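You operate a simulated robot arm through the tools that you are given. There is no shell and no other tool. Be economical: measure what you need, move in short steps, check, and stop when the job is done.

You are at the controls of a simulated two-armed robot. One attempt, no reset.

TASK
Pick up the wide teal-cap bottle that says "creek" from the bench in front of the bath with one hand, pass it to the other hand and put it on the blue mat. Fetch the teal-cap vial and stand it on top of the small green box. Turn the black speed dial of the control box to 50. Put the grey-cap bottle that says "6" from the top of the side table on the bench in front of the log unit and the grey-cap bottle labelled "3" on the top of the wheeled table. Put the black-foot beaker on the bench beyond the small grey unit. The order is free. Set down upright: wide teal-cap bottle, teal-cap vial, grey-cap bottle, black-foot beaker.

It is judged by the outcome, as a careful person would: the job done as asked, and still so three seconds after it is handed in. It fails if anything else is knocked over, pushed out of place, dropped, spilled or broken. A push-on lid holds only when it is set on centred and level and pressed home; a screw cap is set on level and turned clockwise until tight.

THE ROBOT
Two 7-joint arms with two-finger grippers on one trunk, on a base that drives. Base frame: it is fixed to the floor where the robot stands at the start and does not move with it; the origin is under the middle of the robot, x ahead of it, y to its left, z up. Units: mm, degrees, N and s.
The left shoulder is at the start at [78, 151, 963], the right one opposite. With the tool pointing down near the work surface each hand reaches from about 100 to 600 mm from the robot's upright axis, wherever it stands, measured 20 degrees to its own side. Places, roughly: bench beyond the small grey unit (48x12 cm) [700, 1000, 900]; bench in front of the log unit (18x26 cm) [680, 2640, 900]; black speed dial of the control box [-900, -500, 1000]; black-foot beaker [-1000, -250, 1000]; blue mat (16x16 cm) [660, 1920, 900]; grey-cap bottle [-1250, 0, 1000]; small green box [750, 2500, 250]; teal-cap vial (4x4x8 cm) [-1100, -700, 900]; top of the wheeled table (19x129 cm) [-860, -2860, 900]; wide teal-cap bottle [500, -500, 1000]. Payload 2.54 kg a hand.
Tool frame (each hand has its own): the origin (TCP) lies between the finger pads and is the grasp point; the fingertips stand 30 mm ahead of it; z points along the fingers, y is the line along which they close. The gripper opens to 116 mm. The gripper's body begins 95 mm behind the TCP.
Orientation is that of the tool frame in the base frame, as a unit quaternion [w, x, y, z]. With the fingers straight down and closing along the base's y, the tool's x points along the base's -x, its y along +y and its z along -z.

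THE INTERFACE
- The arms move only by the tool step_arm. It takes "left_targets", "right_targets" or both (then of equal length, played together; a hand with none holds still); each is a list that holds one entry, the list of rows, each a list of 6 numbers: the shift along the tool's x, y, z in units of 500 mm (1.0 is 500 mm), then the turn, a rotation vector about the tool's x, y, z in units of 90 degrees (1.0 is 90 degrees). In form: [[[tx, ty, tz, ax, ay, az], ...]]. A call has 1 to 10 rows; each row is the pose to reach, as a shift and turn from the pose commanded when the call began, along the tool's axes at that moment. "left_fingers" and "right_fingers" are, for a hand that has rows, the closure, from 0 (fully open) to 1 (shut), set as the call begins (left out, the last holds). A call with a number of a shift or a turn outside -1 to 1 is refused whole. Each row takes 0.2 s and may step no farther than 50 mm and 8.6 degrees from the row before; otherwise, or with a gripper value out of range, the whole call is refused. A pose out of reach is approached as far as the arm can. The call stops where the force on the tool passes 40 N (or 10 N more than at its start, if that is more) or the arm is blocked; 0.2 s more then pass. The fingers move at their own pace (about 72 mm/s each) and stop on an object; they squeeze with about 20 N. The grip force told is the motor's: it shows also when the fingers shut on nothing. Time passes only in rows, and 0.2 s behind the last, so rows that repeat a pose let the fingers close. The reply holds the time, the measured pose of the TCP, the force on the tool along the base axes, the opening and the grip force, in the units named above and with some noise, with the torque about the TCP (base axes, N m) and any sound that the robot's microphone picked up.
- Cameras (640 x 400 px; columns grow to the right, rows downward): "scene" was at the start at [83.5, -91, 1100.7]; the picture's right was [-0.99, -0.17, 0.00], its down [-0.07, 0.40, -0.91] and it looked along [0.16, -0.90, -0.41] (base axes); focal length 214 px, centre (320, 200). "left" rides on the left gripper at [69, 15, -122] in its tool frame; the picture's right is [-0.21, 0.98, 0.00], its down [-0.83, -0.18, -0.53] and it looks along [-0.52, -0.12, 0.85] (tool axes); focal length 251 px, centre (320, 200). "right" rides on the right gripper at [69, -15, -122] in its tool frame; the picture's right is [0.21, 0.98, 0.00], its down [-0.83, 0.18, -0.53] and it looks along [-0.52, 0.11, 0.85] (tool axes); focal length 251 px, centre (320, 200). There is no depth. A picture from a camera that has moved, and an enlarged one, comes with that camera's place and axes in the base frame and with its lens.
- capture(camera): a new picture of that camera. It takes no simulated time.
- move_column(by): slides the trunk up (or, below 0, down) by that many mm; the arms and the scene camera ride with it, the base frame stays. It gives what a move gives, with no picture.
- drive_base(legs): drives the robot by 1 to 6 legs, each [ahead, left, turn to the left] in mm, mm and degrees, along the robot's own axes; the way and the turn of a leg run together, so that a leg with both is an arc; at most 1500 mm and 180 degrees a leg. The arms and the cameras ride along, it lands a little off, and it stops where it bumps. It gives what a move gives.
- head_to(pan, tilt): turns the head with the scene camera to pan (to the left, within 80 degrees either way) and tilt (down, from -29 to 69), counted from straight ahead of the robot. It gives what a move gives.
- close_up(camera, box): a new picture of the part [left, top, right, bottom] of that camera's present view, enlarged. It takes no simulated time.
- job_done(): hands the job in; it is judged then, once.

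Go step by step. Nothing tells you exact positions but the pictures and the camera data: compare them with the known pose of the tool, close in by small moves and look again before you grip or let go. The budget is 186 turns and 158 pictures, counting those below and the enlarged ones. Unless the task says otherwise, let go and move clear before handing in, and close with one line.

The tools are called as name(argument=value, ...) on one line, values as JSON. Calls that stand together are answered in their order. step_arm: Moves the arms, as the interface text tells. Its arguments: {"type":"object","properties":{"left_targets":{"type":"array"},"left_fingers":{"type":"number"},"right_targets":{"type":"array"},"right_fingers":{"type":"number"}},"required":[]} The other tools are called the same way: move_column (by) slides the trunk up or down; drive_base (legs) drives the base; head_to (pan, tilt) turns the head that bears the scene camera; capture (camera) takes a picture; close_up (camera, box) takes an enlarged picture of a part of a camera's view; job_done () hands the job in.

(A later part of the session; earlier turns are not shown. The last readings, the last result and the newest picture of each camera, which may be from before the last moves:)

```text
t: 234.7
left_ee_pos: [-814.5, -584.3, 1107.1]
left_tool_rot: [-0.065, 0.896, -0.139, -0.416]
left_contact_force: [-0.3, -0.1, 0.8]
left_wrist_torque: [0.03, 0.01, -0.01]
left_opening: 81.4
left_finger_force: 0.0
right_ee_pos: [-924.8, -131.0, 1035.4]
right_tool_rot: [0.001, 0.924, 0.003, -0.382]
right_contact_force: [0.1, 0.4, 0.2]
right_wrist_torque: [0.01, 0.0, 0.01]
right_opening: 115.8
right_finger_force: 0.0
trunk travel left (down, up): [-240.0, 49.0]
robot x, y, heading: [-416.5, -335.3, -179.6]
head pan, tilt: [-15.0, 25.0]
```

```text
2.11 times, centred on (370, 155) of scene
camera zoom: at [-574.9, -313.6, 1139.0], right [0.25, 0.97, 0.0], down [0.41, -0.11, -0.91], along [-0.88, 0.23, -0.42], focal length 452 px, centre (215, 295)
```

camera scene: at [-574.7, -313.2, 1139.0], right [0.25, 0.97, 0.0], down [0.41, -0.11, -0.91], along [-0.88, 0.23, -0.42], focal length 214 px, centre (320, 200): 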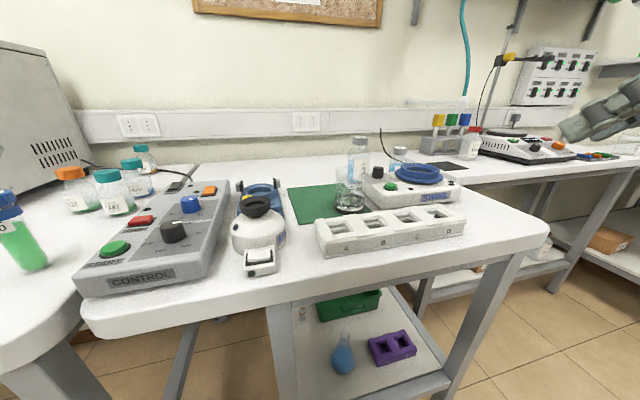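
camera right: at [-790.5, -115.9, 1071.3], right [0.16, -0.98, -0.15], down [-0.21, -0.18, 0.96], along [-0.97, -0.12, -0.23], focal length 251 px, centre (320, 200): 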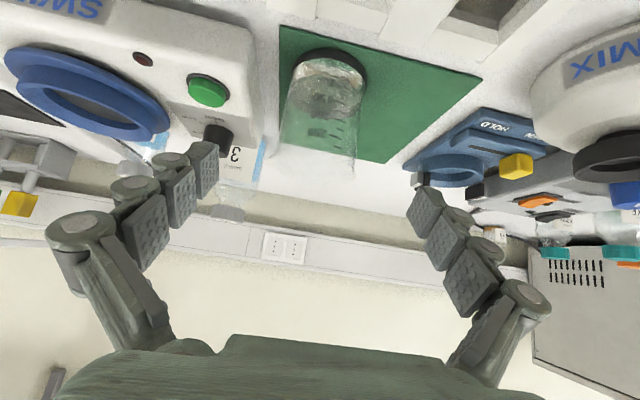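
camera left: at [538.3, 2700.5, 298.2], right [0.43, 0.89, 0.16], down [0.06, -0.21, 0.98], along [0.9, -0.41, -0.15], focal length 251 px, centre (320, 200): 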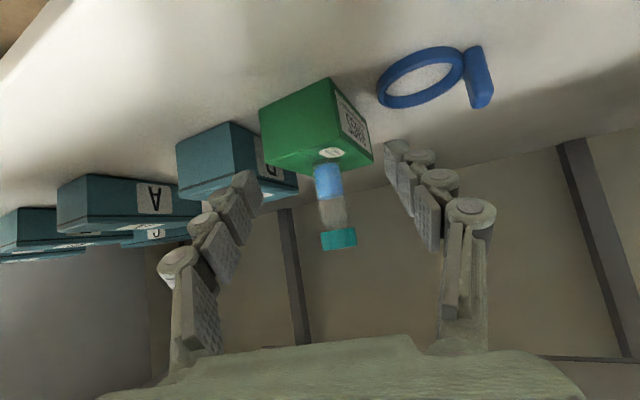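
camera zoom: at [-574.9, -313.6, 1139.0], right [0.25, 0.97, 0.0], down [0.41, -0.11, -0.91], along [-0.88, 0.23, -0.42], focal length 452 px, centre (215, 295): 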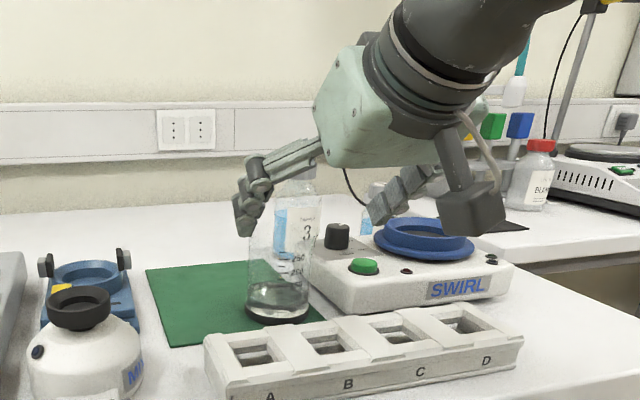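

Laterally aligned. I advance along the tool direction around the beaker.

step_arm(right_targets=[[[0.006, 0.002, 0.08, 0, 0, 0], [0.013, 0.002, 0.15, 0, 0, 0], [0.013, 0.002, 0.19, 0, 0, 0]]])

capture(camera="right")

close_up(camera="scene", box=[260, 60, 480, 250])

```text
t: 235.5
left_ee_pos: [-815.1, -583.4, 1107.4]
left_tool_rot: [-0.064, 0.896, -0.138, -0.417]
left_contact_force: [-0.1, -0.1, -0.1]
left_wrist_torque: [-0.01, 0.0, 0.01]
left_opening: 81.4
left_finger_force: 0.1
right_ee_pos: [-987.0, -133.2, 962.5]
right_tool_rot: [0.002, 0.924, 0.002, -0.383]
right_contact_force: [0.4, -1.4, 0.2]
right_wrist_torque: [-0.04, 0.01, 0.02]
right_opening: 115.5
right_finger_force: 0.0
trunk travel left (down, up): [-240.0, 49.0]
robot x, y, heading: [-416.8, -335.4, -179.7]
head pan, tilt: [-15.0, 25.0]
```

```text
53 pictures are left
camera right: at [-851.3, -117.8, 999.6], right [0.16, -0.98, -0.15], down [-0.21, -0.18, 0.96], along [-0.97, -0.12, -0.23], focal length 251 px, centre (320, 200)
```

right: 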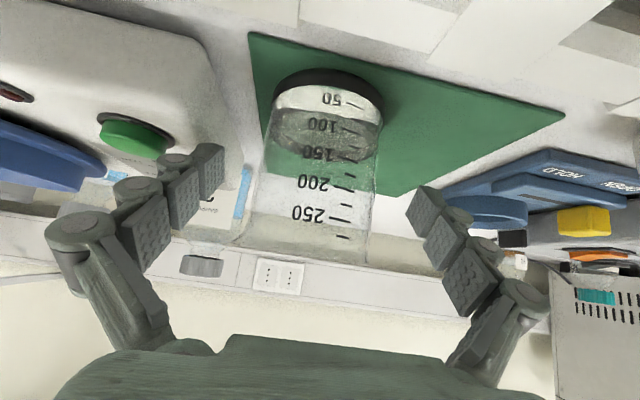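

```text
2.11 times, centred on (370, 155) of scene
camera zoom: at [-574.5, -313.4, 1139.1], right [0.25, 0.97, 0.0], down [0.41, -0.11, -0.91], along [-0.88, 0.23, -0.42], focal length 452 px, centre (215, 295)
```

zoom: 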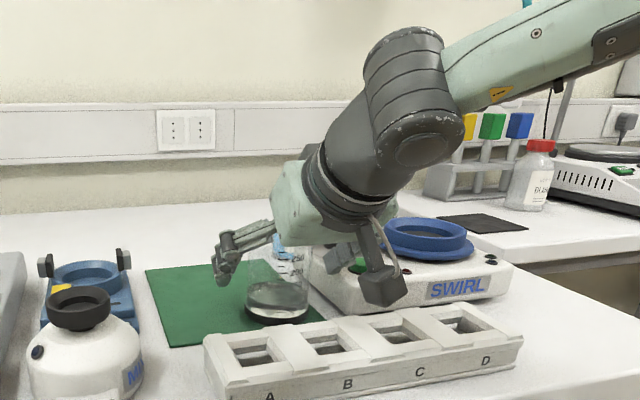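

Beaker is centred between the fingers. I close and lift slowly.

step_arm(right_targets=[[[0, 0, 0, 0, 0, 0], [0, 0, 0, 0, 0, 0], [0, 0, 0, 0, 0, 0], [0, 0, 0, 0, 0, 0]]], right_fingers=1)

step_arm(right_targets=[[[-0.007, 0, -0.007, 0, 0, 0], [-0.021, 0, -0.021, 0, 0, 0], [-0.042, 0, -0.042, 0, 0, 0], [-0.07, 0, -0.07, 0, 0, 0]]])

capture(camera="right")

close_up(camera="scene", box=[260, 60, 480, 250])

```text
t: 236.5
left_ee_pos: [-814.7, -583.1, 1106.5]
left_tool_rot: [-0.063, 0.896, -0.137, -0.417]
left_contact_force: [0.5, 0.0, -0.1]
left_wrist_torque: [0.0, 0.01, -0.03]
left_opening: 81.1
left_finger_force: 0.0
right_ee_pos: [-986.0, -132.7, 962.6]
right_tool_rot: [0.001, 0.924, 0.003, -0.383]
right_contact_force: [-1.2, 1.2, -0.1]
right_wrist_torque: [0.03, 0.03, -0.05]
right_opening: 69.1
right_finger_force: 20.3
trunk travel left (down, up): [-240.0, 49.0]
robot x, y, heading: [-416.7, -337.4, -179.8]
head pan, tilt: [-15.0, 25.0]
```

```text
t: 237.5
left_ee_pos: [-813.8, -583.5, 1107.0]
left_tool_rot: [-0.064, 0.896, -0.137, -0.417]
left_contact_force: [0.1, -0.1, -0.5]
left_wrist_torque: [0.0, 0.03, -0.02]
left_opening: 81.0
left_finger_force: 0.1
right_ee_pos: [-985.4, -131.4, 1013.3]
right_tool_rot: [0.002, 0.924, 0.002, -0.382]
right_contact_force: [-1.6, -0.8, -1.9]
right_wrist_torque: [0.01, 0.0, 0.05]
right_opening: 69.2
right_finger_force: 19.7
trunk travel left (down, up): [-240.0, 49.0]
robot x, y, heading: [-415.6, -337.9, -179.7]
head pan, tilt: [-15.0, 25.0]
```

```text
51 pictures are left
camera right: at [-850.5, -116.7, 1049.8], right [0.16, -0.98, -0.15], down [-0.21, -0.18, 0.96], along [-0.97, -0.12, -0.23], focal length 251 px, centre (320, 200)
```

right: 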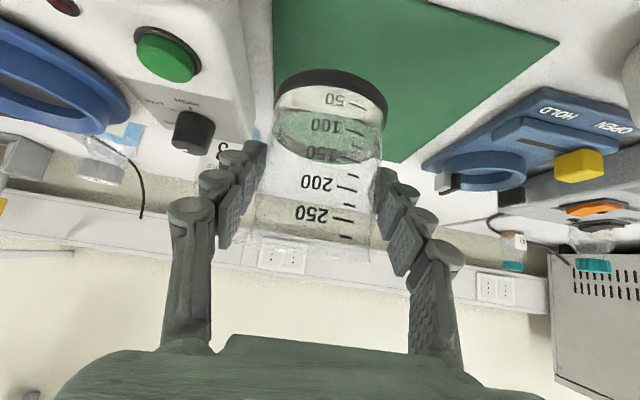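

```text
2.11 times, centred on (370, 155) of scene
camera zoom: at [-574.4, -313.2, 1139.1], right [0.25, 0.97, 0.0], down [0.41, -0.11, -0.91], along [-0.88, 0.23, -0.42], focal length 452 px, centre (215, 295)
```

zoom: 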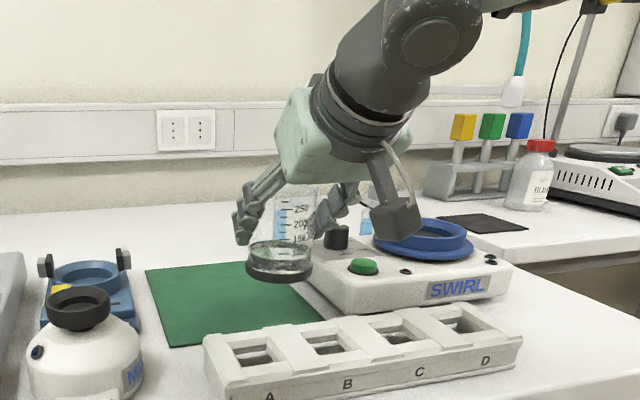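

Beaker lifted upright. I pull it up and back, then drive right so the left arm faces bottle 3.

step_arm(right_targets=[[[-0.03, 0, -0.03, 0, 0, 0], [-0.07, 0, -0.07, 0, 0, 0], [-0.11, 0, -0.11, 0, 0, 0], [-0.12, 0, -0.16, 0, 0, 0], [-0.07, 0, -0.21, 0, 0, 0], [-0.02, 0, -0.26, 0, 0, 0], [0.03, 0, -0.31, 0, 0, 0], [0.08, 0, -0.36, 0, 0, 0], [0.13, 0, -0.41, 0, 0, 0], [0.18, 0, -0.46, 0, 0, 0]]])

drive_base(legs=[[0, -500, 0], [45, 0, 0]])

head_to(pan=10, tilt=25)

capture(camera="scene")

capture(camera="left")

```text
t: 239.7
left_ee_pos: [-814.1, -583.5, 1107.7]
left_tool_rot: [-0.064, 0.896, -0.138, -0.417]
left_contact_force: [-0.5, -0.1, 0.3]
left_wrist_torque: [0.02, 0.0, 0.0]
left_opening: 81.1
left_finger_force: 0.1
right_ee_pos: [-758.1, -130.6, 1113.0]
right_tool_rot: [0.001, 0.924, 0.002, -0.383]
right_contact_force: [0.1, 0.2, -2.4]
right_wrist_torque: [-0.03, 0.0, 0.01]
right_opening: 69.1
right_finger_force: 19.9
trunk travel left (down, up): [-240.0, 49.0]
robot x, y, heading: [-418.3, -336.2, -179.6]
head pan, tilt: [-15.0, 25.0]
```

```text
t: 245.6
left_ee_pos: [-862.2, -77.2, 1105.7]
left_tool_rot: [-0.063, 0.897, -0.137, -0.416]
left_contact_force: [-1.0, 0.5, -0.7]
left_wrist_torque: [-0.02, -0.04, 0.01]
left_opening: 81.0
left_finger_force: 0.1
right_ee_pos: [-808.4, 375.5, 1113.5]
right_tool_rot: [0.001, 0.924, 0.002, -0.382]
right_contact_force: [0.2, 0.4, -2.0]
right_wrist_torque: [-0.02, -0.06, 0.01]
right_opening: 69.1
right_finger_force: 20.4
trunk travel left (down, up): [-240.0, 49.0]
robot x, y, heading: [-466.2, 172.0, -179.5]
head pan, tilt: [-15.0, 25.0]
```

```text
t: 246.5
left_ee_pos: [-861.6, -76.5, 1108.0]
left_tool_rot: [-0.064, 0.896, -0.137, -0.417]
left_contact_force: [-0.2, -0.1, 0.1]
left_wrist_torque: [0.02, -0.01, 0.02]
left_opening: 81.4
left_finger_force: 0.1
right_ee_pos: [-807.4, 375.5, 1114.1]
right_tool_rot: [0.001, 0.924, 0.004, -0.382]
right_contact_force: [0.2, -0.4, -1.5]
right_wrist_torque: [0.0, 0.01, 0.01]
right_opening: 69.2
right_finger_force: 19.7
trunk travel left (down, up): [-240.0, 49.0]
robot x, y, heading: [-465.2, 172.0, -179.6]
head pan, tilt: [10.0, 25.0]
```

```text
49 pictures are left
camera scene: at [-623.2, 153.6, 1139.1], right [-0.18, 0.98, 0.0], down [0.42, 0.08, -0.91], along [-0.89, -0.16, -0.42], focal length 214 px, centre (320, 200)
```

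scene: 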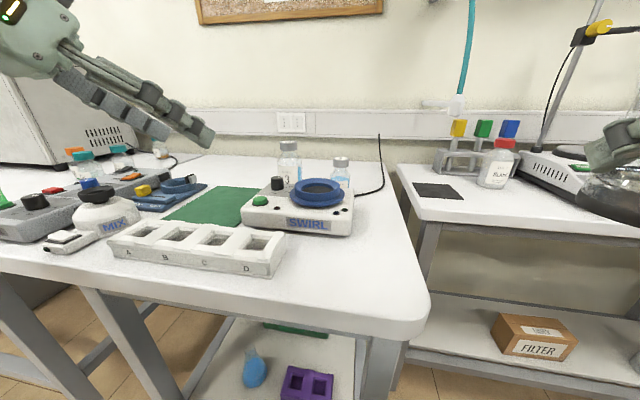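

```text
48 pictures are left
camera left: at [-734.1, -132.7, 1133.3], right [-0.42, -0.89, 0.16], down [-0.06, 0.21, 0.98], along [-0.9, 0.4, -0.15], focal length 251 px, centre (320, 200)
```

left: 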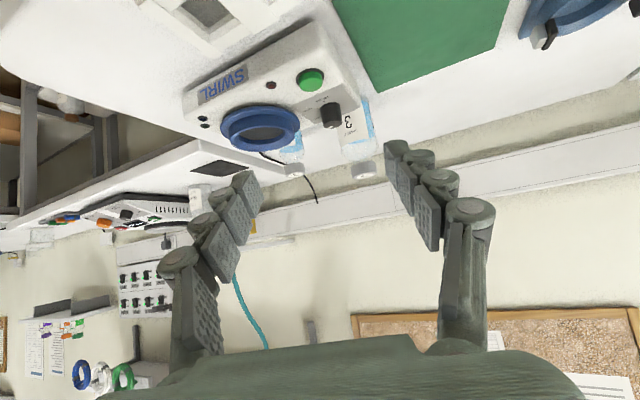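

Bottle 3's cap is at (-1177,-30,1030). I raise the trunk for reach and bring the left hand to a pre-grasp point 100 mm short.

move_column(by=45)

step_arm(left_targets=[[[-0.034, 0.016, 0.074, 0, 0, 0], [-0.068, 0.032, 0.149, 0, 0, 0], [-0.102, 0.049, 0.223, 0, 0, 0], [-0.136, 0.065, 0.297, 0, 0, 0], [-0.17, 0.081, 0.372, 0, 0, 0], [-0.204, 0.0976, 0.446, 0, 0, 0]]], left_fingers=0.25)

capture(camera="left")

close_up(camera="scene", box=[200, 40, 400, 240])

```text
t: 247.3
left_ee_pos: [-861.7, -78.1, 1152.6]
left_tool_rot: [-0.064, 0.896, -0.137, -0.417]
left_contact_force: [-1.0, 0.2, 0.0]
left_wrist_torque: [0.02, 0.0, 0.0]
left_opening: 81.1
left_finger_force: 0.0
right_ee_pos: [-807.6, 375.7, 1158.8]
right_tool_rot: [0.001, 0.924, 0.002, -0.382]
right_contact_force: [0.4, -0.9, -2.2]
right_wrist_torque: [0.0, -0.04, -0.03]
right_opening: 69.0
right_finger_force: 19.7
trunk travel left (down, up): [-285.0, 4.0]
robot x, y, heading: [-460.6, 168.6, -179.7]
head pan, tilt: [10.0, 25.0]
```

```text
t: 248.7
left_ee_pos: [-1101.5, -55.6, 1087.4]
left_tool_rot: [-0.063, 0.896, -0.137, -0.417]
left_contact_force: [-0.5, -0.4, 0.2]
left_wrist_torque: [-0.01, -0.01, 0.03]
left_opening: 86.8
left_finger_force: 0.0
right_ee_pos: [-807.6, 375.8, 1159.3]
right_tool_rot: [0.001, 0.924, 0.003, -0.383]
right_contact_force: [0.3, -0.8, -1.9]
right_wrist_torque: [0.02, -0.05, -0.02]
right_opening: 69.2
right_finger_force: 20.3
trunk travel left (down, up): [-285.0, 4.0]
robot x, y, heading: [-461.8, 171.1, -179.7]
head pan, tilt: [10.0, 25.0]
```

```text
47 pictures are left
camera left: at [-973.5, -110.0, 1113.3], right [-0.42, -0.89, 0.16], down [-0.06, 0.21, 0.98], along [-0.9, 0.4, -0.15], focal length 251 px, centre (320, 200)
```

left: 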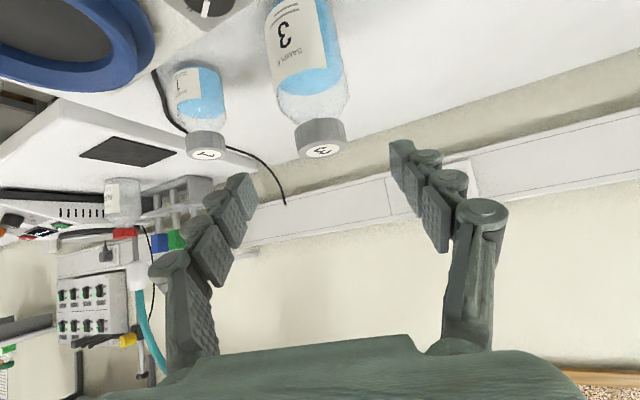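

```text
2.00 times, centred on (300, 140) of scene
camera zoom: at [-623.7, 153.6, 1184.0], right [-0.18, 0.98, 0.0], down [0.42, 0.08, -0.91], along [-0.89, -0.16, -0.42], focal length 429 px, centre (360, 320)
```

zoom: 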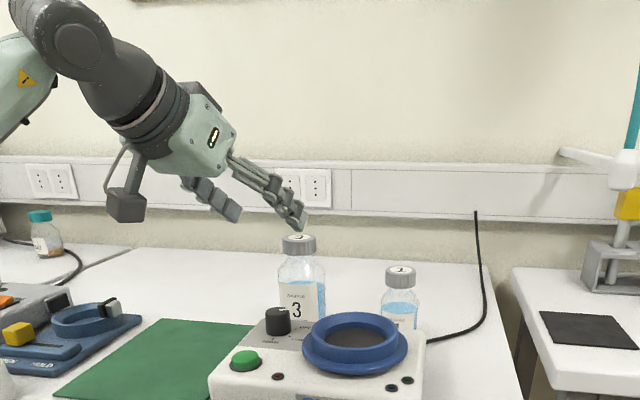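

Within reach and aligned. I advance the last ~105 mm.

step_arm(left_targets=[[[-0.006, -0.003, 0.08, 0, 0, 0], [-0.013, -0.006, 0.16, 0, 0, 0], [-0.013, -0.006, 0.208, 0, 0, 0]]])

capture(camera="left")

close_up(camera="scene", box=[200, 40, 400, 240])

```text
t: 249.5
left_ee_pos: [-1180.3, -25.6, 1022.9]
left_tool_rot: [-0.064, 0.897, -0.137, -0.416]
left_contact_force: [-0.1, 0.5, 0.7]
left_wrist_torque: [0.01, -0.04, 0.0]
left_opening: 87.0
left_finger_force: 0.0
right_ee_pos: [-806.9, 375.6, 1158.6]
right_tool_rot: [0.001, 0.924, 0.003, -0.383]
right_contact_force: [0.0, 0.4, -2.0]
right_wrist_torque: [0.01, -0.01, 0.02]
right_opening: 69.2
right_finger_force: 20.3
trunk travel left (down, up): [-285.0, 4.0]
robot x, y, heading: [-459.5, 171.2, -179.9]
head pan, tilt: [10.0, 25.0]
```

```text
45 pictures are left
camera left: at [-1052.7, -81.5, 1049.2], right [-0.42, -0.89, 0.16], down [-0.06, 0.21, 0.98], along [-0.9, 0.4, -0.15], focal length 251 px, centre (320, 200)
```

left: 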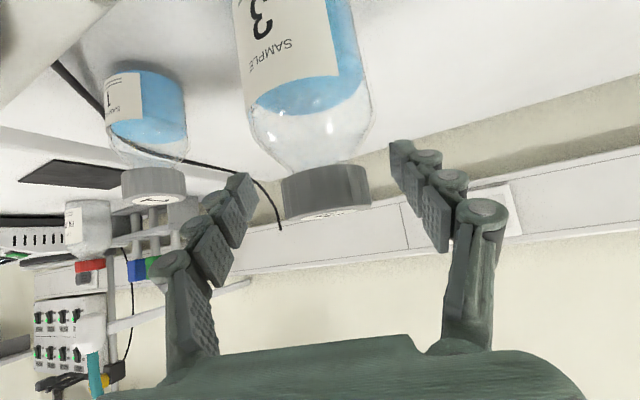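

```text
2.00 times, centred on (300, 140) of scene
camera zoom: at [-623.5, 153.5, 1184.1], right [-0.18, 0.98, 0.0], down [0.42, 0.08, -0.91], along [-0.89, -0.16, -0.42], focal length 429 px, centre (360, 320)
```

zoom: 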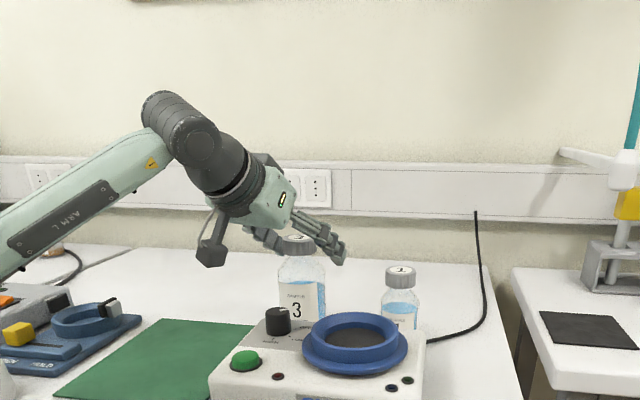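

The cap is between the pads. I close and lift.

step_arm(left_targets=[[[0, 0, 0, 0, 0, 0], [0, 0, 0, 0, 0, 0], [0, 0, 0, 0, 0, 0], [0, 0, 0, 0, 0, 0]]], left_fingers=1)

step_arm(left_targets=[[[-0.015, 0, -0.013, 0, 0, 0], [-0.046, 0, -0.039, 0, 0, 0], [-0.09, 0, -0.077, 0, 0, 0], [-0.12, 0, -0.12, 0, 0, 0]]])

close_up(camera="scene", box=[200, 40, 400, 240])

```text
t: 250.5
left_ee_pos: [-1180.2, -26.4, 1022.9]
left_tool_rot: [-0.065, 0.896, -0.138, -0.417]
left_contact_force: [-0.3, -1.2, 0.7]
left_wrist_torque: [-0.03, 0.09, 0.02]
left_opening: 43.0
left_finger_force: 20.2
right_ee_pos: [-805.3, 376.1, 1158.6]
right_tool_rot: [0.001, 0.924, 0.004, -0.383]
right_contact_force: [0.7, -0.1, -1.9]
right_wrist_torque: [0.04, 0.01, -0.02]
right_opening: 69.1
right_finger_force: 20.0
trunk travel left (down, up): [-285.0, 4.0]
robot x, y, heading: [-461.2, 168.9, -179.7]
head pan, tilt: [10.0, 25.0]
```

```text
t: 251.5
left_ee_pos: [-1172.0, -29.1, 1107.8]
left_tool_rot: [-0.063, 0.897, -0.137, -0.416]
left_contact_force: [0.6, 0.5, -5.6]
left_wrist_torque: [0.01, 0.02, 0.02]
left_opening: 43.0
left_finger_force: 20.0
right_ee_pos: [-806.4, 376.4, 1159.6]
right_tool_rot: [0.002, 0.924, 0.004, -0.382]
right_contact_force: [-0.2, 0.0, -1.7]
right_wrist_torque: [0.03, -0.03, 0.02]
right_opening: 69.0
right_finger_force: 20.1
trunk travel left (down, up): [-285.0, 4.0]
robot x, y, heading: [-466.1, 170.7, -179.5]
head pan, tilt: [10.0, 25.0]
```

```text
2.00 times, centred on (300, 140) of scene
camera zoom: at [-623.3, 153.4, 1184.1], right [-0.18, 0.98, 0.0], down [0.42, 0.08, -0.91], along [-0.89, -0.16, -0.42], focal length 429 px, centre (360, 320)
```

zoom: 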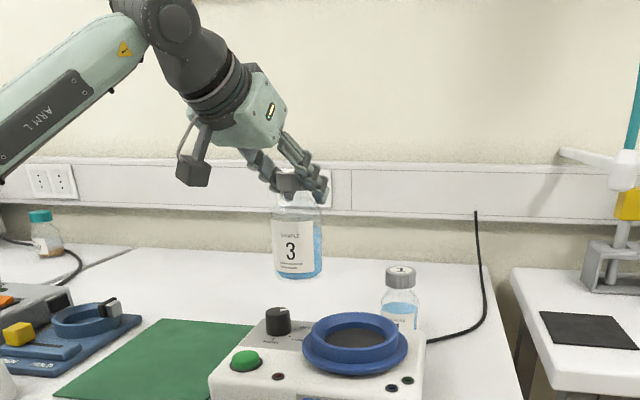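

Bottle 3 is lifted straight. I pull it up and back over SWIRL, then back the robot away and turn toward the beaker site.

step_arm(left_targets=[[[-0.01, 0, -0.07, 0, 0, 0], [-0.02, 0, -0.14, 0, 0, 0], [-0.02, 0, -0.2, 0, 0, 0], [0.03, 0, -0.26, 0, 0, 0], [0.09, 0, -0.33, 0, 0, 0], [0.15, 0, -0.4, 0, 0, 0], [0.2, 0, -0.46, 0, 0, 0], [0.25, 0, -0.52, 0, 0, 0]]])

drive_base(legs=[[-280, 0, 0], [0, 0, -90], [900, 0, 0], [0, 0, -90]])

head_to(pan=-15, tilt=25)

capture(camera="scene")

```text
t: 253.3
left_ee_pos: [-906.4, -112.0, 1182.9]
left_tool_rot: [-0.063, 0.896, -0.137, -0.417]
left_contact_force: [-0.7, 0.1, -4.4]
left_wrist_torque: [0.01, 0.03, -0.02]
left_opening: 43.2
left_finger_force: 20.1
right_ee_pos: [-805.7, 375.0, 1158.8]
right_tool_rot: [0.002, 0.924, 0.004, -0.382]
right_contact_force: [0.3, -0.4, -2.1]
right_wrist_torque: [0.02, 0.0, 0.0]
right_opening: 69.1
right_finger_force: 20.3
trunk travel left (down, up): [-285.0, 4.0]
robot x, y, heading: [-465.7, 171.7, -179.5]
head pan, tilt: [10.0, 25.0]
```

```text
t: 267.4
left_ee_pos: [246.6, 1347.5, 1183.8]
left_tool_rot: [0.417, 0.139, 0.896, -0.065]
left_contact_force: [0.3, -0.9, -4.2]
left_wrist_torque: [0.01, -0.03, 0.0]
left_opening: 42.5
left_finger_force: 20.3
right_ee_pos: [144.1, 858.0, 1158.3]
right_tool_rot: [0.383, -0.001, 0.924, 0.0]
right_contact_force: [0.2, 0.8, -2.3]
right_wrist_torque: [-0.03, 0.06, -0.01]
right_opening: 69.3
right_finger_force: 20.5
trunk travel left (down, up): [-285.0, 4.0]
robot x, y, heading: [-197.7, 1065.5, 0.0]
head pan, tilt: [10.0, 25.0]
```

```text
t: 268.3
left_ee_pos: [247.9, 1348.0, 1181.9]
left_tool_rot: [0.416, 0.139, 0.896, -0.065]
left_contact_force: [-0.5, 0.2, -4.1]
left_wrist_torque: [-0.02, -0.01, 0.01]
left_opening: 42.9
left_finger_force: 20.2
right_ee_pos: [143.8, 859.2, 1157.6]
right_tool_rot: [0.383, -0.002, 0.924, 0.001]
right_contact_force: [-0.2, -1.0, -1.5]
right_wrist_torque: [-0.02, 0.01, 0.0]
right_opening: 69.3
right_finger_force: 19.6
trunk travel left (down, up): [-285.0, 4.0]
robot x, y, heading: [-197.4, 1066.5, -0.1]
head pan, tilt: [-15.0, 25.0]
```

```text
42 pictures are left
camera scene: at [-39.9, 1042.8, 1184.0], right [-0.26, -0.97, 0.0], down [-0.41, 0.11, -0.91], along [0.88, -0.23, -0.42], focal length 214 px, centre (320, 200)
```

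scene: 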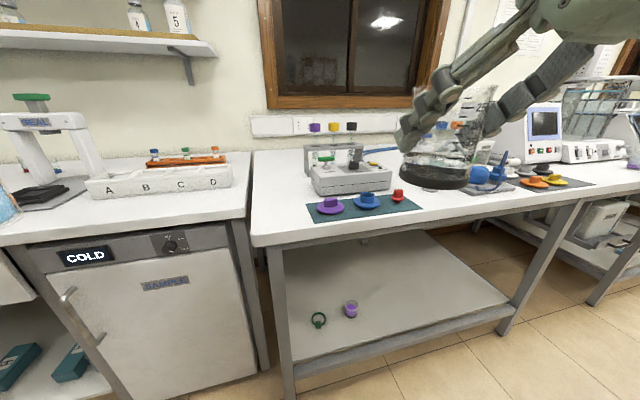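

The strip left of the unit is free. I drive so the right hand lines up with y≈1000 and near the bench.

drive_base(legs=[[0, 140, 0], [190, 0, 0]])

step_arm(right_targets=[[[-0.06, 0, 0.06, 0, 0, 0], [-0.12, 0, 0.12, 0, 0, 0], [-0.18, 0, 0.18, 0, 0, 0], [-0.24, 0, 0.24, 0, 0, 0], [-0.3, 0, 0.3, 0, 0, 0], [-0.36, 0, 0.36, 0, 0, 0]]])

capture(camera="scene")

capture(camera="right")

```text
t: 271.5
left_ee_pos: [441.8, 1485.8, 1181.5]
left_tool_rot: [0.415, 0.143, 0.896, -0.066]
left_contact_force: [0.8, -0.2, -3.5]
left_wrist_torque: [0.0, 0.0, -0.03]
left_opening: 42.6
left_finger_force: 20.0
right_ee_pos: [334.2, 999.4, 1158.8]
right_tool_rot: [0.382, 0.002, 0.924, -0.001]
right_contact_force: [0.1, -0.7, -1.9]
right_wrist_torque: [-0.01, 0.04, 0.01]
right_opening: 69.2
right_finger_force: 20.1
trunk travel left (down, up): [-285.0, 4.0]
robot x, y, heading: [-5.2, 1208.9, -0.4]
head pan, tilt: [-15.0, 25.0]
```

```text
t: 272.9
left_ee_pos: [441.1, 1486.0, 1181.5]
left_tool_rot: [0.415, 0.142, 0.896, -0.066]
left_contact_force: [-0.2, 0.1, -4.5]
left_wrist_torque: [-0.03, -0.04, -0.04]
left_opening: 43.0
left_finger_force: 20.1
right_ee_pos: [590.0, 996.5, 1158.6]
right_tool_rot: [0.382, 0.003, 0.924, -0.002]
right_contact_force: [0.0, 0.3, -1.6]
right_wrist_torque: [0.01, 0.04, -0.01]
right_opening: 69.1
right_finger_force: 19.6
trunk travel left (down, up): [-285.0, 4.0]
robot x, y, heading: [-4.8, 1209.5, -0.4]
head pan, tilt: [-15.0, 25.0]
```

```text
41 pictures are left
camera scene: at [152.0, 1183.8, 1183.8], right [-0.26, -0.96, 0.0], down [-0.41, 0.11, -0.91], along [0.87, -0.24, -0.42], focal length 214 px, centre (320, 200)
```

scene: 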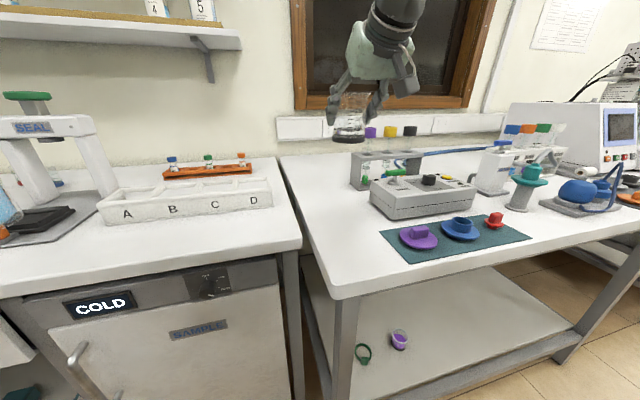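

```text
40 pictures are left
camera right: at [455.5, 982.3, 1195.5], right [-0.15, 0.98, -0.15], down [0.21, 0.18, 0.96], along [0.97, 0.11, -0.23], focal length 251 px, centre (320, 200)
```

right: 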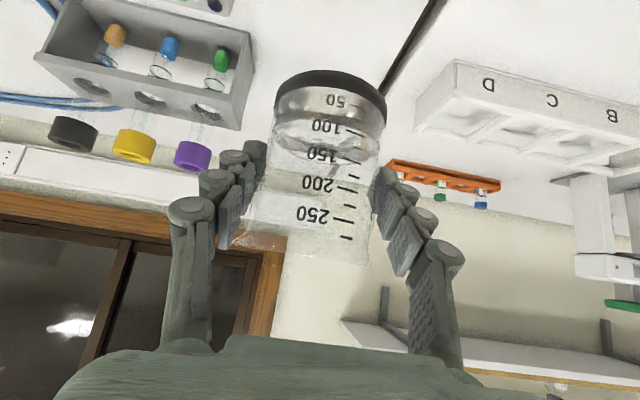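

Beaker is above the free strip at y≈996. I lower to 2 cm above the bench.

step_arm(right_targets=[[[0.04, 0.002, 0.055, 0, 0, 0], [0.085, 0.004, 0.11, 0, 0, 0], [0.13, 0.006, 0.165, 0, 0, 0], [0.175, 0.006, 0.22, 0, 0, 0], [0.216, 0.006, 0.273, 0, 0, 0]]])

step_arm(right_targets=[[[0.01, 0, 0.01, 0, 0, 0], [0.02, 0, 0.02, 0, 0, 0]]])

close_up(camera="scene", box=[260, 60, 440, 260])

```text
t: 274.1
left_ee_pos: [442.5, 1485.2, 1182.9]
left_tool_rot: [0.416, 0.142, 0.896, -0.066]
left_contact_force: [0.1, 0.2, -4.5]
left_wrist_torque: [0.01, -0.01, -0.01]
left_opening: 42.7
left_finger_force: 20.1
right_ee_pos: [608.4, 998.9, 985.2]
right_tool_rot: [0.383, 0.003, 0.924, -0.001]
right_contact_force: [0.8, 0.1, -1.6]
right_wrist_torque: [-0.02, 0.02, 0.01]
right_opening: 69.1
right_finger_force: 19.9
trunk travel left (down, up): [-285.0, 4.0]
robot x, y, heading: [-8.0, 1210.3, -0.3]
head pan, tilt: [-15.0, 25.0]
```

```text
t: 274.7
left_ee_pos: [441.5, 1486.4, 1182.1]
left_tool_rot: [0.416, 0.142, 0.896, -0.066]
left_contact_force: [-0.2, 0.5, -3.2]
left_wrist_torque: [-0.01, -0.02, -0.01]
left_opening: 42.7
left_finger_force: 19.8
right_ee_pos: [610.0, 999.6, 971.0]
right_tool_rot: [0.383, 0.002, 0.924, -0.001]
right_contact_force: [0.2, 0.0, -0.9]
right_wrist_torque: [-0.02, 0.04, 0.01]
right_opening: 69.0
right_finger_force: 20.8
trunk travel left (down, up): [-285.0, 4.0]
robot x, y, heading: [-5.6, 1205.5, -0.4]
head pan, tilt: [-15.0, 25.0]
```

```text
2.00 times, centred on (350, 160) of scene
camera zoom: at [151.3, 1183.6, 1184.0], right [-0.26, -0.96, 0.0], down [-0.41, 0.11, -0.91], along [0.87, -0.24, -0.42], focal length 429 px, centre (260, 280)
```

zoom: 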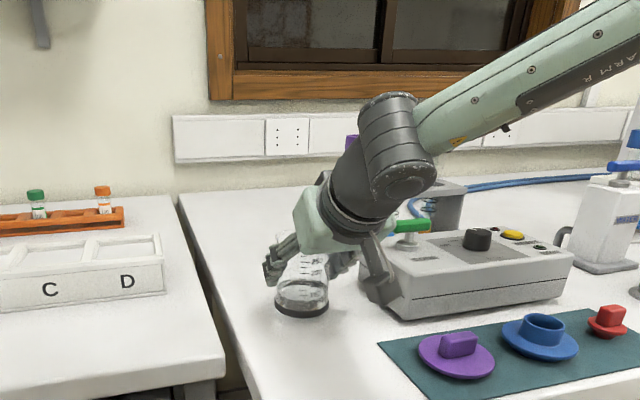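

Nearly down. Small steps to contact.

step_arm(right_targets=[[[0.006, 0, 0.006, 0, 0, 0]]])

step_arm(right_targets=[[[0.004, 0, 0.004, 0, 0, 0]]])

step_arm(right_targets=[[[0.003, 0, 0.003, 0, 0, 0]]])

```text
t: 275.1
left_ee_pos: [440.2, 1485.3, 1182.1]
left_tool_rot: [0.416, 0.142, 0.896, -0.066]
left_contact_force: [-0.4, 0.2, -4.3]
left_wrist_torque: [-0.01, -0.04, 0.0]
left_opening: 42.6
left_finger_force: 20.1
right_ee_pos: [608.8, 999.3, 966.6]
right_tool_rot: [0.382, 0.002, 0.924, -0.001]
right_contact_force: [0.9, -0.5, -2.5]
right_wrist_torque: [-0.01, 0.06, 0.0]
right_opening: 69.1
right_finger_force: 20.1
trunk travel left (down, up): [-285.0, 4.0]
robot x, y, heading: [-6.5, 1208.7, -0.2]
head pan, tilt: [-15.0, 25.0]
```

```text
t: 275.5
left_ee_pos: [440.9, 1486.0, 1182.0]
left_tool_rot: [0.416, 0.143, 0.896, -0.066]
left_contact_force: [0.5, -0.3, -3.8]
left_wrist_torque: [0.01, 0.0, 0.02]
left_opening: 42.6
left_finger_force: 19.5
right_ee_pos: [608.9, 998.7, 963.4]
right_tool_rot: [0.381, 0.003, 0.924, -0.002]
right_contact_force: [0.3, 0.6, -1.7]
right_wrist_torque: [0.0, 0.01, -0.03]
right_opening: 69.0
right_finger_force: 20.1
trunk travel left (down, up): [-285.0, 4.0]
robot x, y, heading: [-3.7, 1206.8, -0.3]
head pan, tilt: [-15.0, 25.0]
```

```text
t: 275.9
left_ee_pos: [442.5, 1486.4, 1182.6]
left_tool_rot: [0.415, 0.143, 0.896, -0.066]
left_contact_force: [0.6, 0.0, -4.5]
left_wrist_torque: [-0.01, -0.04, -0.03]
left_opening: 42.9
left_finger_force: 20.5
right_ee_pos: [609.5, 1001.0, 961.4]
right_tool_rot: [0.382, 0.003, 0.924, -0.001]
right_contact_force: [0.3, -0.5, -1.9]
right_wrist_torque: [-0.04, -0.03, -0.02]
right_opening: 69.2
right_finger_force: 20.2
trunk travel left (down, up): [-285.0, 4.0]
robot x, y, heading: [-1.3, 1207.3, -0.4]
head pan, tilt: [-15.0, 25.0]
```

step_arm(right_targets=[[[0.003, 0, 0.003, 0, 0, 0]]])

step_arm(right_targets=[[[0.003, 0, 0.003, 0, 0, 0]]])

close_up(camera="scene", box=[340, 150, 440, 240])

```text
t: 276.3
left_ee_pos: [440.2, 1484.8, 1182.8]
left_tool_rot: [0.416, 0.143, 0.896, -0.067]
left_contact_force: [0.4, -0.9, -4.6]
left_wrist_torque: [-0.03, 0.0, -0.03]
left_opening: 42.8
left_finger_force: 19.8
right_ee_pos: [609.8, 998.6, 958.7]
right_tool_rot: [0.382, 0.003, 0.924, -0.002]
right_contact_force: [-0.2, -0.6, -1.3]
right_wrist_torque: [0.02, 0.0, -0.02]
right_opening: 69.0
right_finger_force: 20.0
trunk travel left (down, up): [-285.0, 4.0]
robot x, y, heading: [-3.6, 1208.0, -0.4]
head pan, tilt: [-15.0, 25.0]
```

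```text
t: 276.7
left_ee_pos: [440.1, 1486.8, 1182.9]
left_tool_rot: [0.417, 0.142, 0.895, -0.066]
left_contact_force: [0.2, -0.5, -5.5]
left_wrist_torque: [0.0, 0.0, 0.04]
left_opening: 42.9
left_finger_force: 19.9
right_ee_pos: [609.0, 1000.4, 959.1]
right_tool_rot: [0.383, 0.002, 0.924, -0.001]
right_contact_force: [-1.6, -0.5, 2.2]
right_wrist_torque: [0.08, 0.11, 0.02]
right_opening: 68.9
right_finger_force: 19.7
trunk travel left (down, up): [-285.0, 4.0]
robot x, y, heading: [-3.9, 1206.8, -0.2]
head pan, tilt: [-15.0, 25.0]
```

```text
4.44 times, centred on (390, 195) of scene
camera zoom: at [150.8, 1183.6, 1184.2], right [-0.26, -0.96, 0.0], down [-0.41, 0.11, -0.91], along [0.87, -0.24, -0.42], focal length 953 px, centre (9, 222)
```

zoom: 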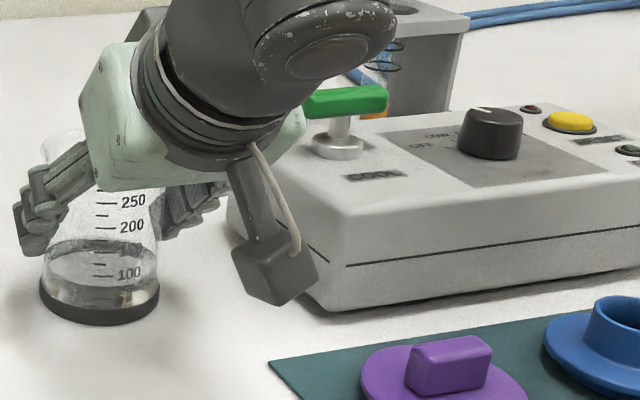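

The foot touches the bench. I open and retreat along the tool axis.

step_arm(right_targets=[[[0.001, 0, 0.001, 0, 0, 0], [0.001, 0, 0.001, 0, 0, 0], [0.001, 0, 0.001, 0, 0, 0]]], right_fingers=0.05)

step_arm(right_targets=[[[0, 0, -0.05, 0, 0, 0], [0, 0, -0.12, 0, 0, 0], [0, 0, -0.2, 0, 0, 0], [0, 0, -0.28, 0, 0, 0], [0, 0, -0.36, 0, 0, 0], [0.06, 0, -0.42, 0, 0, 0]]])

capture(camera="scene")

```text
t: 277.5
left_ee_pos: [440.5, 1486.6, 1182.4]
left_tool_rot: [0.415, 0.142, 0.896, -0.066]
left_contact_force: [0.3, -0.2, -4.2]
left_wrist_torque: [-0.04, -0.04, 0.0]
left_opening: 42.8
left_finger_force: 19.6
right_ee_pos: [609.3, 998.9, 957.4]
right_tool_rot: [0.382, 0.002, 0.924, -0.001]
right_contact_force: [-0.6, -0.2, 0.5]
right_wrist_torque: [0.01, -0.04, 0.0]
right_opening: 110.3
right_finger_force: 0.0
trunk travel left (down, up): [-285.0, 4.0]
robot x, y, heading: [-3.9, 1208.3, -0.4]
head pan, tilt: [-15.0, 25.0]
```

```text
t: 278.9
left_ee_pos: [440.0, 1486.6, 1181.5]
left_tool_rot: [0.416, 0.143, 0.895, -0.067]
left_contact_force: [0.0, -0.2, -3.7]
left_wrist_torque: [0.02, -0.01, 0.03]
left_opening: 42.8
left_finger_force: 19.5
right_ee_pos: [440.4, 1000.9, 1086.1]
right_tool_rot: [0.383, 0.002, 0.924, -0.001]
right_contact_force: [0.8, 0.0, -0.4]
right_wrist_torque: [-0.01, -0.02, -0.03]
right_opening: 110.4
right_finger_force: 0.1
trunk travel left (down, up): [-285.0, 4.0]
robot x, y, heading: [-8.0, 1206.1, -0.3]
head pan, tilt: [-15.0, 25.0]
```

```text
37 pictures are left
camera scene: at [150.5, 1183.4, 1184.2], right [-0.26, -0.96, 0.0], down [-0.41, 0.11, -0.91], along [0.87, -0.24, -0.42], focal length 214 px, centre (320, 200)
```

scene: 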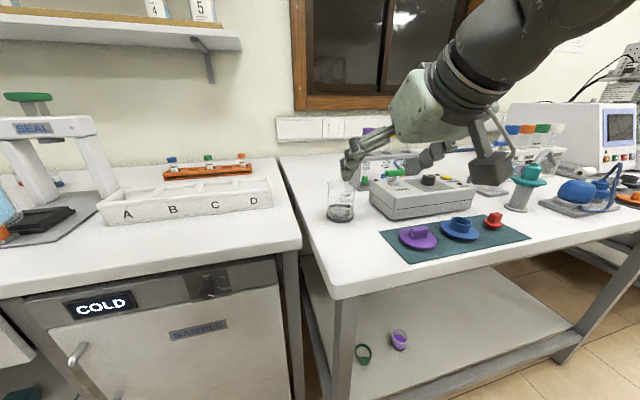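

Beaker is in place. I retract the right arm, and drive down the aisle toward the wheeled table.

step_arm(right_targets=[[[0.05, 0, -0.05, 0, 0, 0], [0.1, 0, -0.1, 0, 0, 0], [0.14, 0, -0.14, 0, 0, 0]]], right_fingers=0.5)

drive_base(legs=[[-220, 0, 0], [0, 0, -90], [1400, 0, 0], [1400, 0, 0]])

head_to(pan=-20, tilt=15)

capture(camera="scene")

```text
t: 279.7
left_ee_pos: [440.5, 1486.8, 1184.1]
left_tool_rot: [0.417, 0.143, 0.895, -0.067]
left_contact_force: [-0.2, 0.2, -4.5]
left_wrist_torque: [-0.03, -0.01, -0.01]
left_opening: 42.8
left_finger_force: 19.6
right_ee_pos: [350.8, 1004.8, 1107.2]
right_tool_rot: [0.382, 0.003, 0.924, -0.001]
right_contact_force: [0.4, 0.3, 0.6]
right_wrist_torque: [0.0, -0.02, 0.02]
right_opening: 58.5
right_finger_force: 0.1
right hand out of reach, approached as far as the arm can: row 2, 3
trunk travel left (down, up): [-285.0, 4.0]
robot x, y, heading: [-4.8, 1205.1, -0.1]
head pan, tilt: [-15.0, 25.0]
```

```text
t: 298.6
left_ee_pos: [47.9, -2037.0, 1182.2]
left_tool_rot: [0.253, 0.726, 0.544, -0.337]
left_contact_force: [-0.9, -0.1, -3.4]
left_wrist_torque: [-0.02, -0.02, -0.01]
left_opening: 42.9
left_finger_force: 19.8
right_ee_pos: [-437.9, -1963.3, 1106.9]
right_tool_rot: [0.273, 0.645, 0.661, -0.267]
right_contact_force: [-1.2, 0.2, -0.8]
right_wrist_torque: [0.0, 0.0, 0.0]
right_opening: 58.1
right_finger_force: 0.0
trunk travel left (down, up): [-285.0, 4.0]
robot x, y, heading: [-244.7, -1597.8, -88.3]
head pan, tilt: [-15.0, 25.0]
```

```text
t: 299.3
left_ee_pos: [47.0, -2037.5, 1182.4]
left_tool_rot: [0.252, 0.726, 0.543, -0.338]
left_contact_force: [0.4, 0.0, -4.2]
left_wrist_torque: [-0.01, 0.05, 0.01]
left_opening: 42.9
left_finger_force: 20.2
right_ee_pos: [-436.7, -1964.1, 1106.3]
right_tool_rot: [0.273, 0.645, 0.661, -0.267]
right_contact_force: [0.3, -0.3, -0.8]
right_wrist_torque: [0.05, 0.0, 0.0]
right_opening: 58.0
right_finger_force: 0.0
trunk travel left (down, up): [-285.0, 4.0]
robot x, y, heading: [-245.1, -1603.2, -88.3]
head pan, tilt: [-20.0, 15.0]
```

```text
36 pictures are left
camera scene: at [-272.0, -1756.5, 1200.3], right [-0.95, 0.32, 0.0], down [0.08, 0.25, -0.97], along [-0.31, -0.92, -0.26], focal length 214 px, centre (320, 200)
```

scene: 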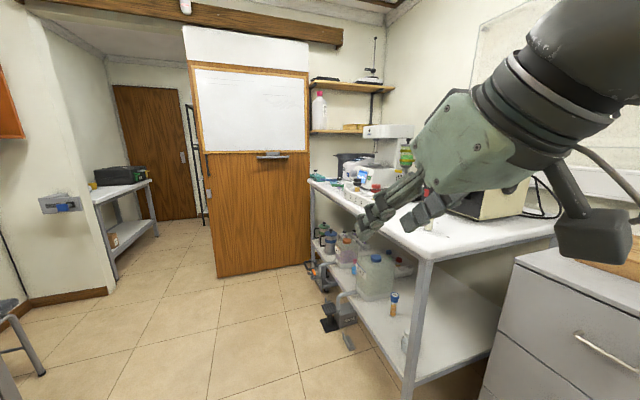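

The wheeled table is on the right (front edge x≈-697, y from -2150 to -3240). I drive along it and turn to face it.

drive_base(legs=[[750, 60, 0], [0, 0, -92]])

head_to(pan=15, tilt=25)

capture(camera="scene")

```text
t: 307.4
left_ee_pos: [-612.2, -2631.8, 1182.7]
left_tool_rot: [-0.068, 0.895, -0.146, -0.416]
left_contact_force: [-0.1, 0.2, -3.9]
left_wrist_torque: [0.04, 0.03, 0.01]
left_opening: 42.7
left_finger_force: 20.0
right_ee_pos: [-518.9, -2149.1, 1107.0]
right_tool_rot: [-0.002, 0.924, -0.005, -0.382]
right_contact_force: [0.8, -0.1, 0.4]
right_wrist_torque: [-0.03, 0.01, 0.0]
right_opening: 58.2
right_finger_force: 0.0
trunk travel left (down, up): [-285.0, 4.0]
robot x, y, heading: [-160.5, -2353.3, 179.3]
head pan, tilt: [-20.0, 15.0]
```

```text
t: 308.4
left_ee_pos: [-611.6, -2631.2, 1181.8]
left_tool_rot: [-0.066, 0.895, -0.144, -0.416]
left_contact_force: [0.8, 0.7, -4.7]
left_wrist_torque: [0.02, 0.02, -0.03]
left_opening: 42.8
left_finger_force: 19.7
right_ee_pos: [-519.9, -2148.8, 1107.0]
right_tool_rot: [-0.002, 0.924, -0.005, -0.383]
right_contact_force: [-0.3, -0.7, -0.1]
right_wrist_torque: [0.0, -0.01, 0.0]
right_opening: 58.1
right_finger_force: 0.1
trunk travel left (down, up): [-285.0, 4.0]
robot x, y, heading: [-162.9, -2357.7, 179.6]
head pan, tilt: [15.0, 25.0]
```

```text
35 pictures are left
camera scene: at [-321.4, -2378.1, 1184.1], right [-0.25, 0.97, 0.0], down [0.41, 0.11, -0.91], along [-0.88, -0.23, -0.42], focal length 214 px, centre (320, 200)
```

scene: 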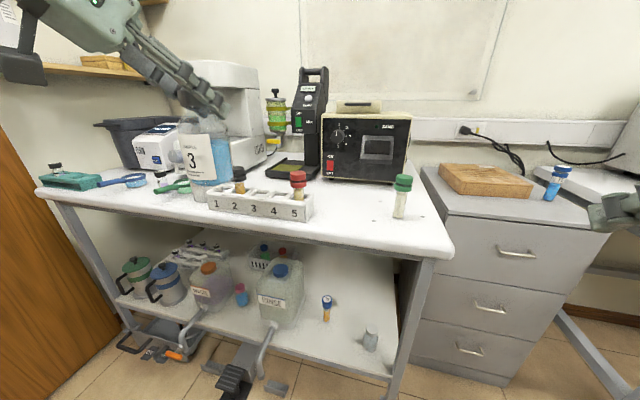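

A free spot on the table top is at about (-850,-2425), between the rack and the green-cap tube. I drive to align the left hand with it.

drive_base(legs=[[0, -195, 0], [140, 0, 0]])

head_to(pan=25, tilt=30)

capture(camera="scene")

capture(camera="left")

```text
t: 311.8
left_ee_pos: [-746.0, -2433.2, 1182.2]
left_tool_rot: [-0.068, 0.895, -0.146, -0.415]
left_contact_force: [0.1, 0.3, -4.5]
left_wrist_torque: [0.02, 0.04, -0.01]
left_opening: 43.1
left_finger_force: 20.4
right_ee_pos: [-652.9, -1950.8, 1107.4]
right_tool_rot: [-0.002, 0.924, -0.005, -0.382]
right_contact_force: [-1.1, -0.8, -1.0]
right_wrist_torque: [0.04, -0.02, -0.02]
right_opening: 57.9
right_finger_force: 0.1
trunk travel left (down, up): [-285.0, 4.0]
robot x, y, heading: [-297.3, -2154.1, 179.0]
head pan, tilt: [15.0, 25.0]
```

```text
t: 312.6
left_ee_pos: [-746.0, -2433.2, 1181.8]
left_tool_rot: [-0.068, 0.895, -0.146, -0.415]
left_contact_force: [0.0, 0.0, -3.9]
left_wrist_torque: [0.0, 0.05, -0.02]
left_opening: 42.9
left_finger_force: 19.3
right_ee_pos: [-651.3, -1951.5, 1107.6]
right_tool_rot: [-0.002, 0.924, -0.005, -0.382]
right_contact_force: [0.7, 0.2, 0.0]
right_wrist_torque: [0.0, -0.03, -0.01]
right_opening: 57.8
right_finger_force: 0.0
trunk travel left (down, up): [-285.0, 4.0]
robot x, y, heading: [-296.4, -2158.0, 179.1]
head pan, tilt: [25.0, 30.0]
```

```text
34 pictures are left
camera scene: at [-447.4, -2194.4, 1176.1], right [-0.41, 0.91, 0.0], down [0.46, 0.21, -0.87], along [-0.79, -0.36, -0.5], focal length 214 px, centre (320, 200)
```

scene: 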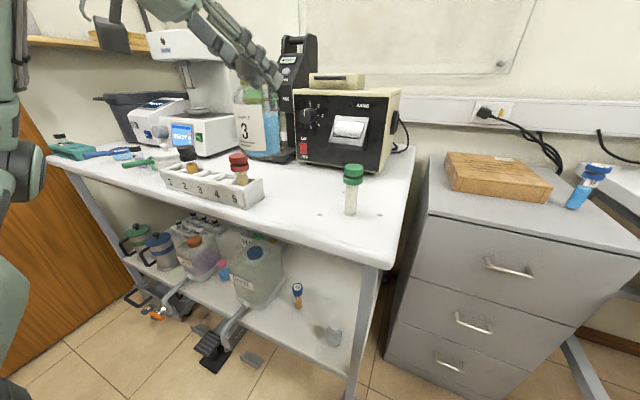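

```text
33 pictures are left
camera left: at [-619.1, -2490.2, 1208.2], right [-0.44, -0.88, 0.16], down [-0.06, 0.21, 0.98], along [-0.9, 0.42, -0.15], focal length 251 px, centre (320, 200)
```

left: 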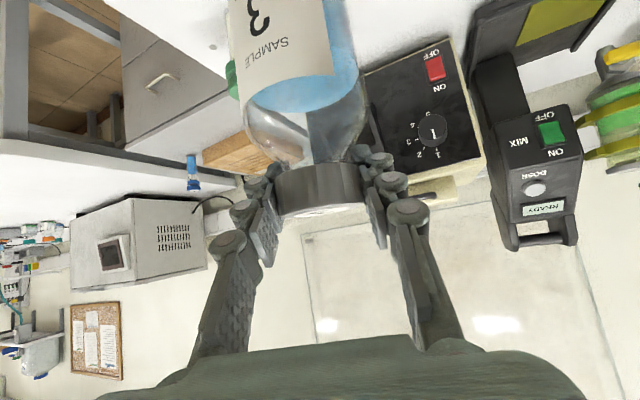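

The spot is clear (rack end y≈-2523, tube y≈-2304). I move bottle 3 over it and down to about 2 cm above.

step_arm(left_targets=[[[0.01, 0.008, 0.062, 0, 0, 0], [0.022, 0.016, 0.124, 0, 0, 0], [0.034, 0.024, 0.186, 0, 0, 0], [0.046, 0.032, 0.248, 0, 0, 0], [0.057, 0.04, 0.311, 0, 0, 0], [0.08, 0.04, 0.33, 0, 0, 0]]])

capture(camera="scene")

```text
t: 314.0
left_ee_pos: [-847.8, -2419.3, 1044.9]
left_tool_rot: [-0.068, 0.895, -0.146, -0.416]
left_contact_force: [0.1, 0.3, -4.9]
left_wrist_torque: [0.02, 0.04, 0.0]
left_opening: 42.7
left_finger_force: 20.2
right_ee_pos: [-651.2, -1950.7, 1106.8]
right_tool_rot: [-0.002, 0.924, -0.005, -0.382]
right_contact_force: [0.5, -0.2, 0.7]
right_wrist_torque: [0.02, -0.01, -0.02]
right_opening: 57.9
right_finger_force: 0.0
trunk travel left (down, up): [-285.0, 4.0]
robot x, y, heading: [-296.4, -2158.1, 179.3]
head pan, tilt: [25.0, 30.0]
```

```text
32 pictures are left
camera scene: at [-447.3, -2194.5, 1176.1], right [-0.41, 0.91, 0.0], down [0.46, 0.21, -0.87], along [-0.79, -0.36, -0.5], focal length 214 px, centre (320, 200)
```

scene: 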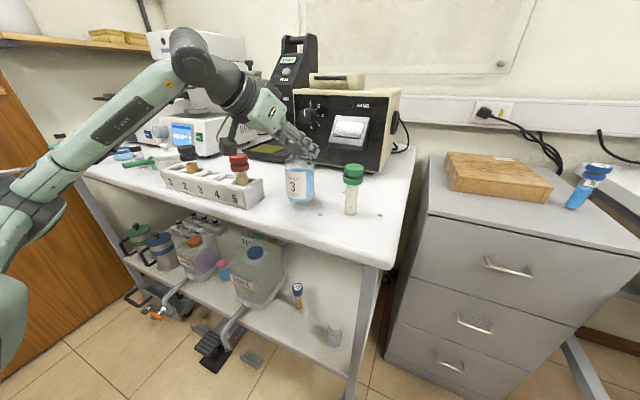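

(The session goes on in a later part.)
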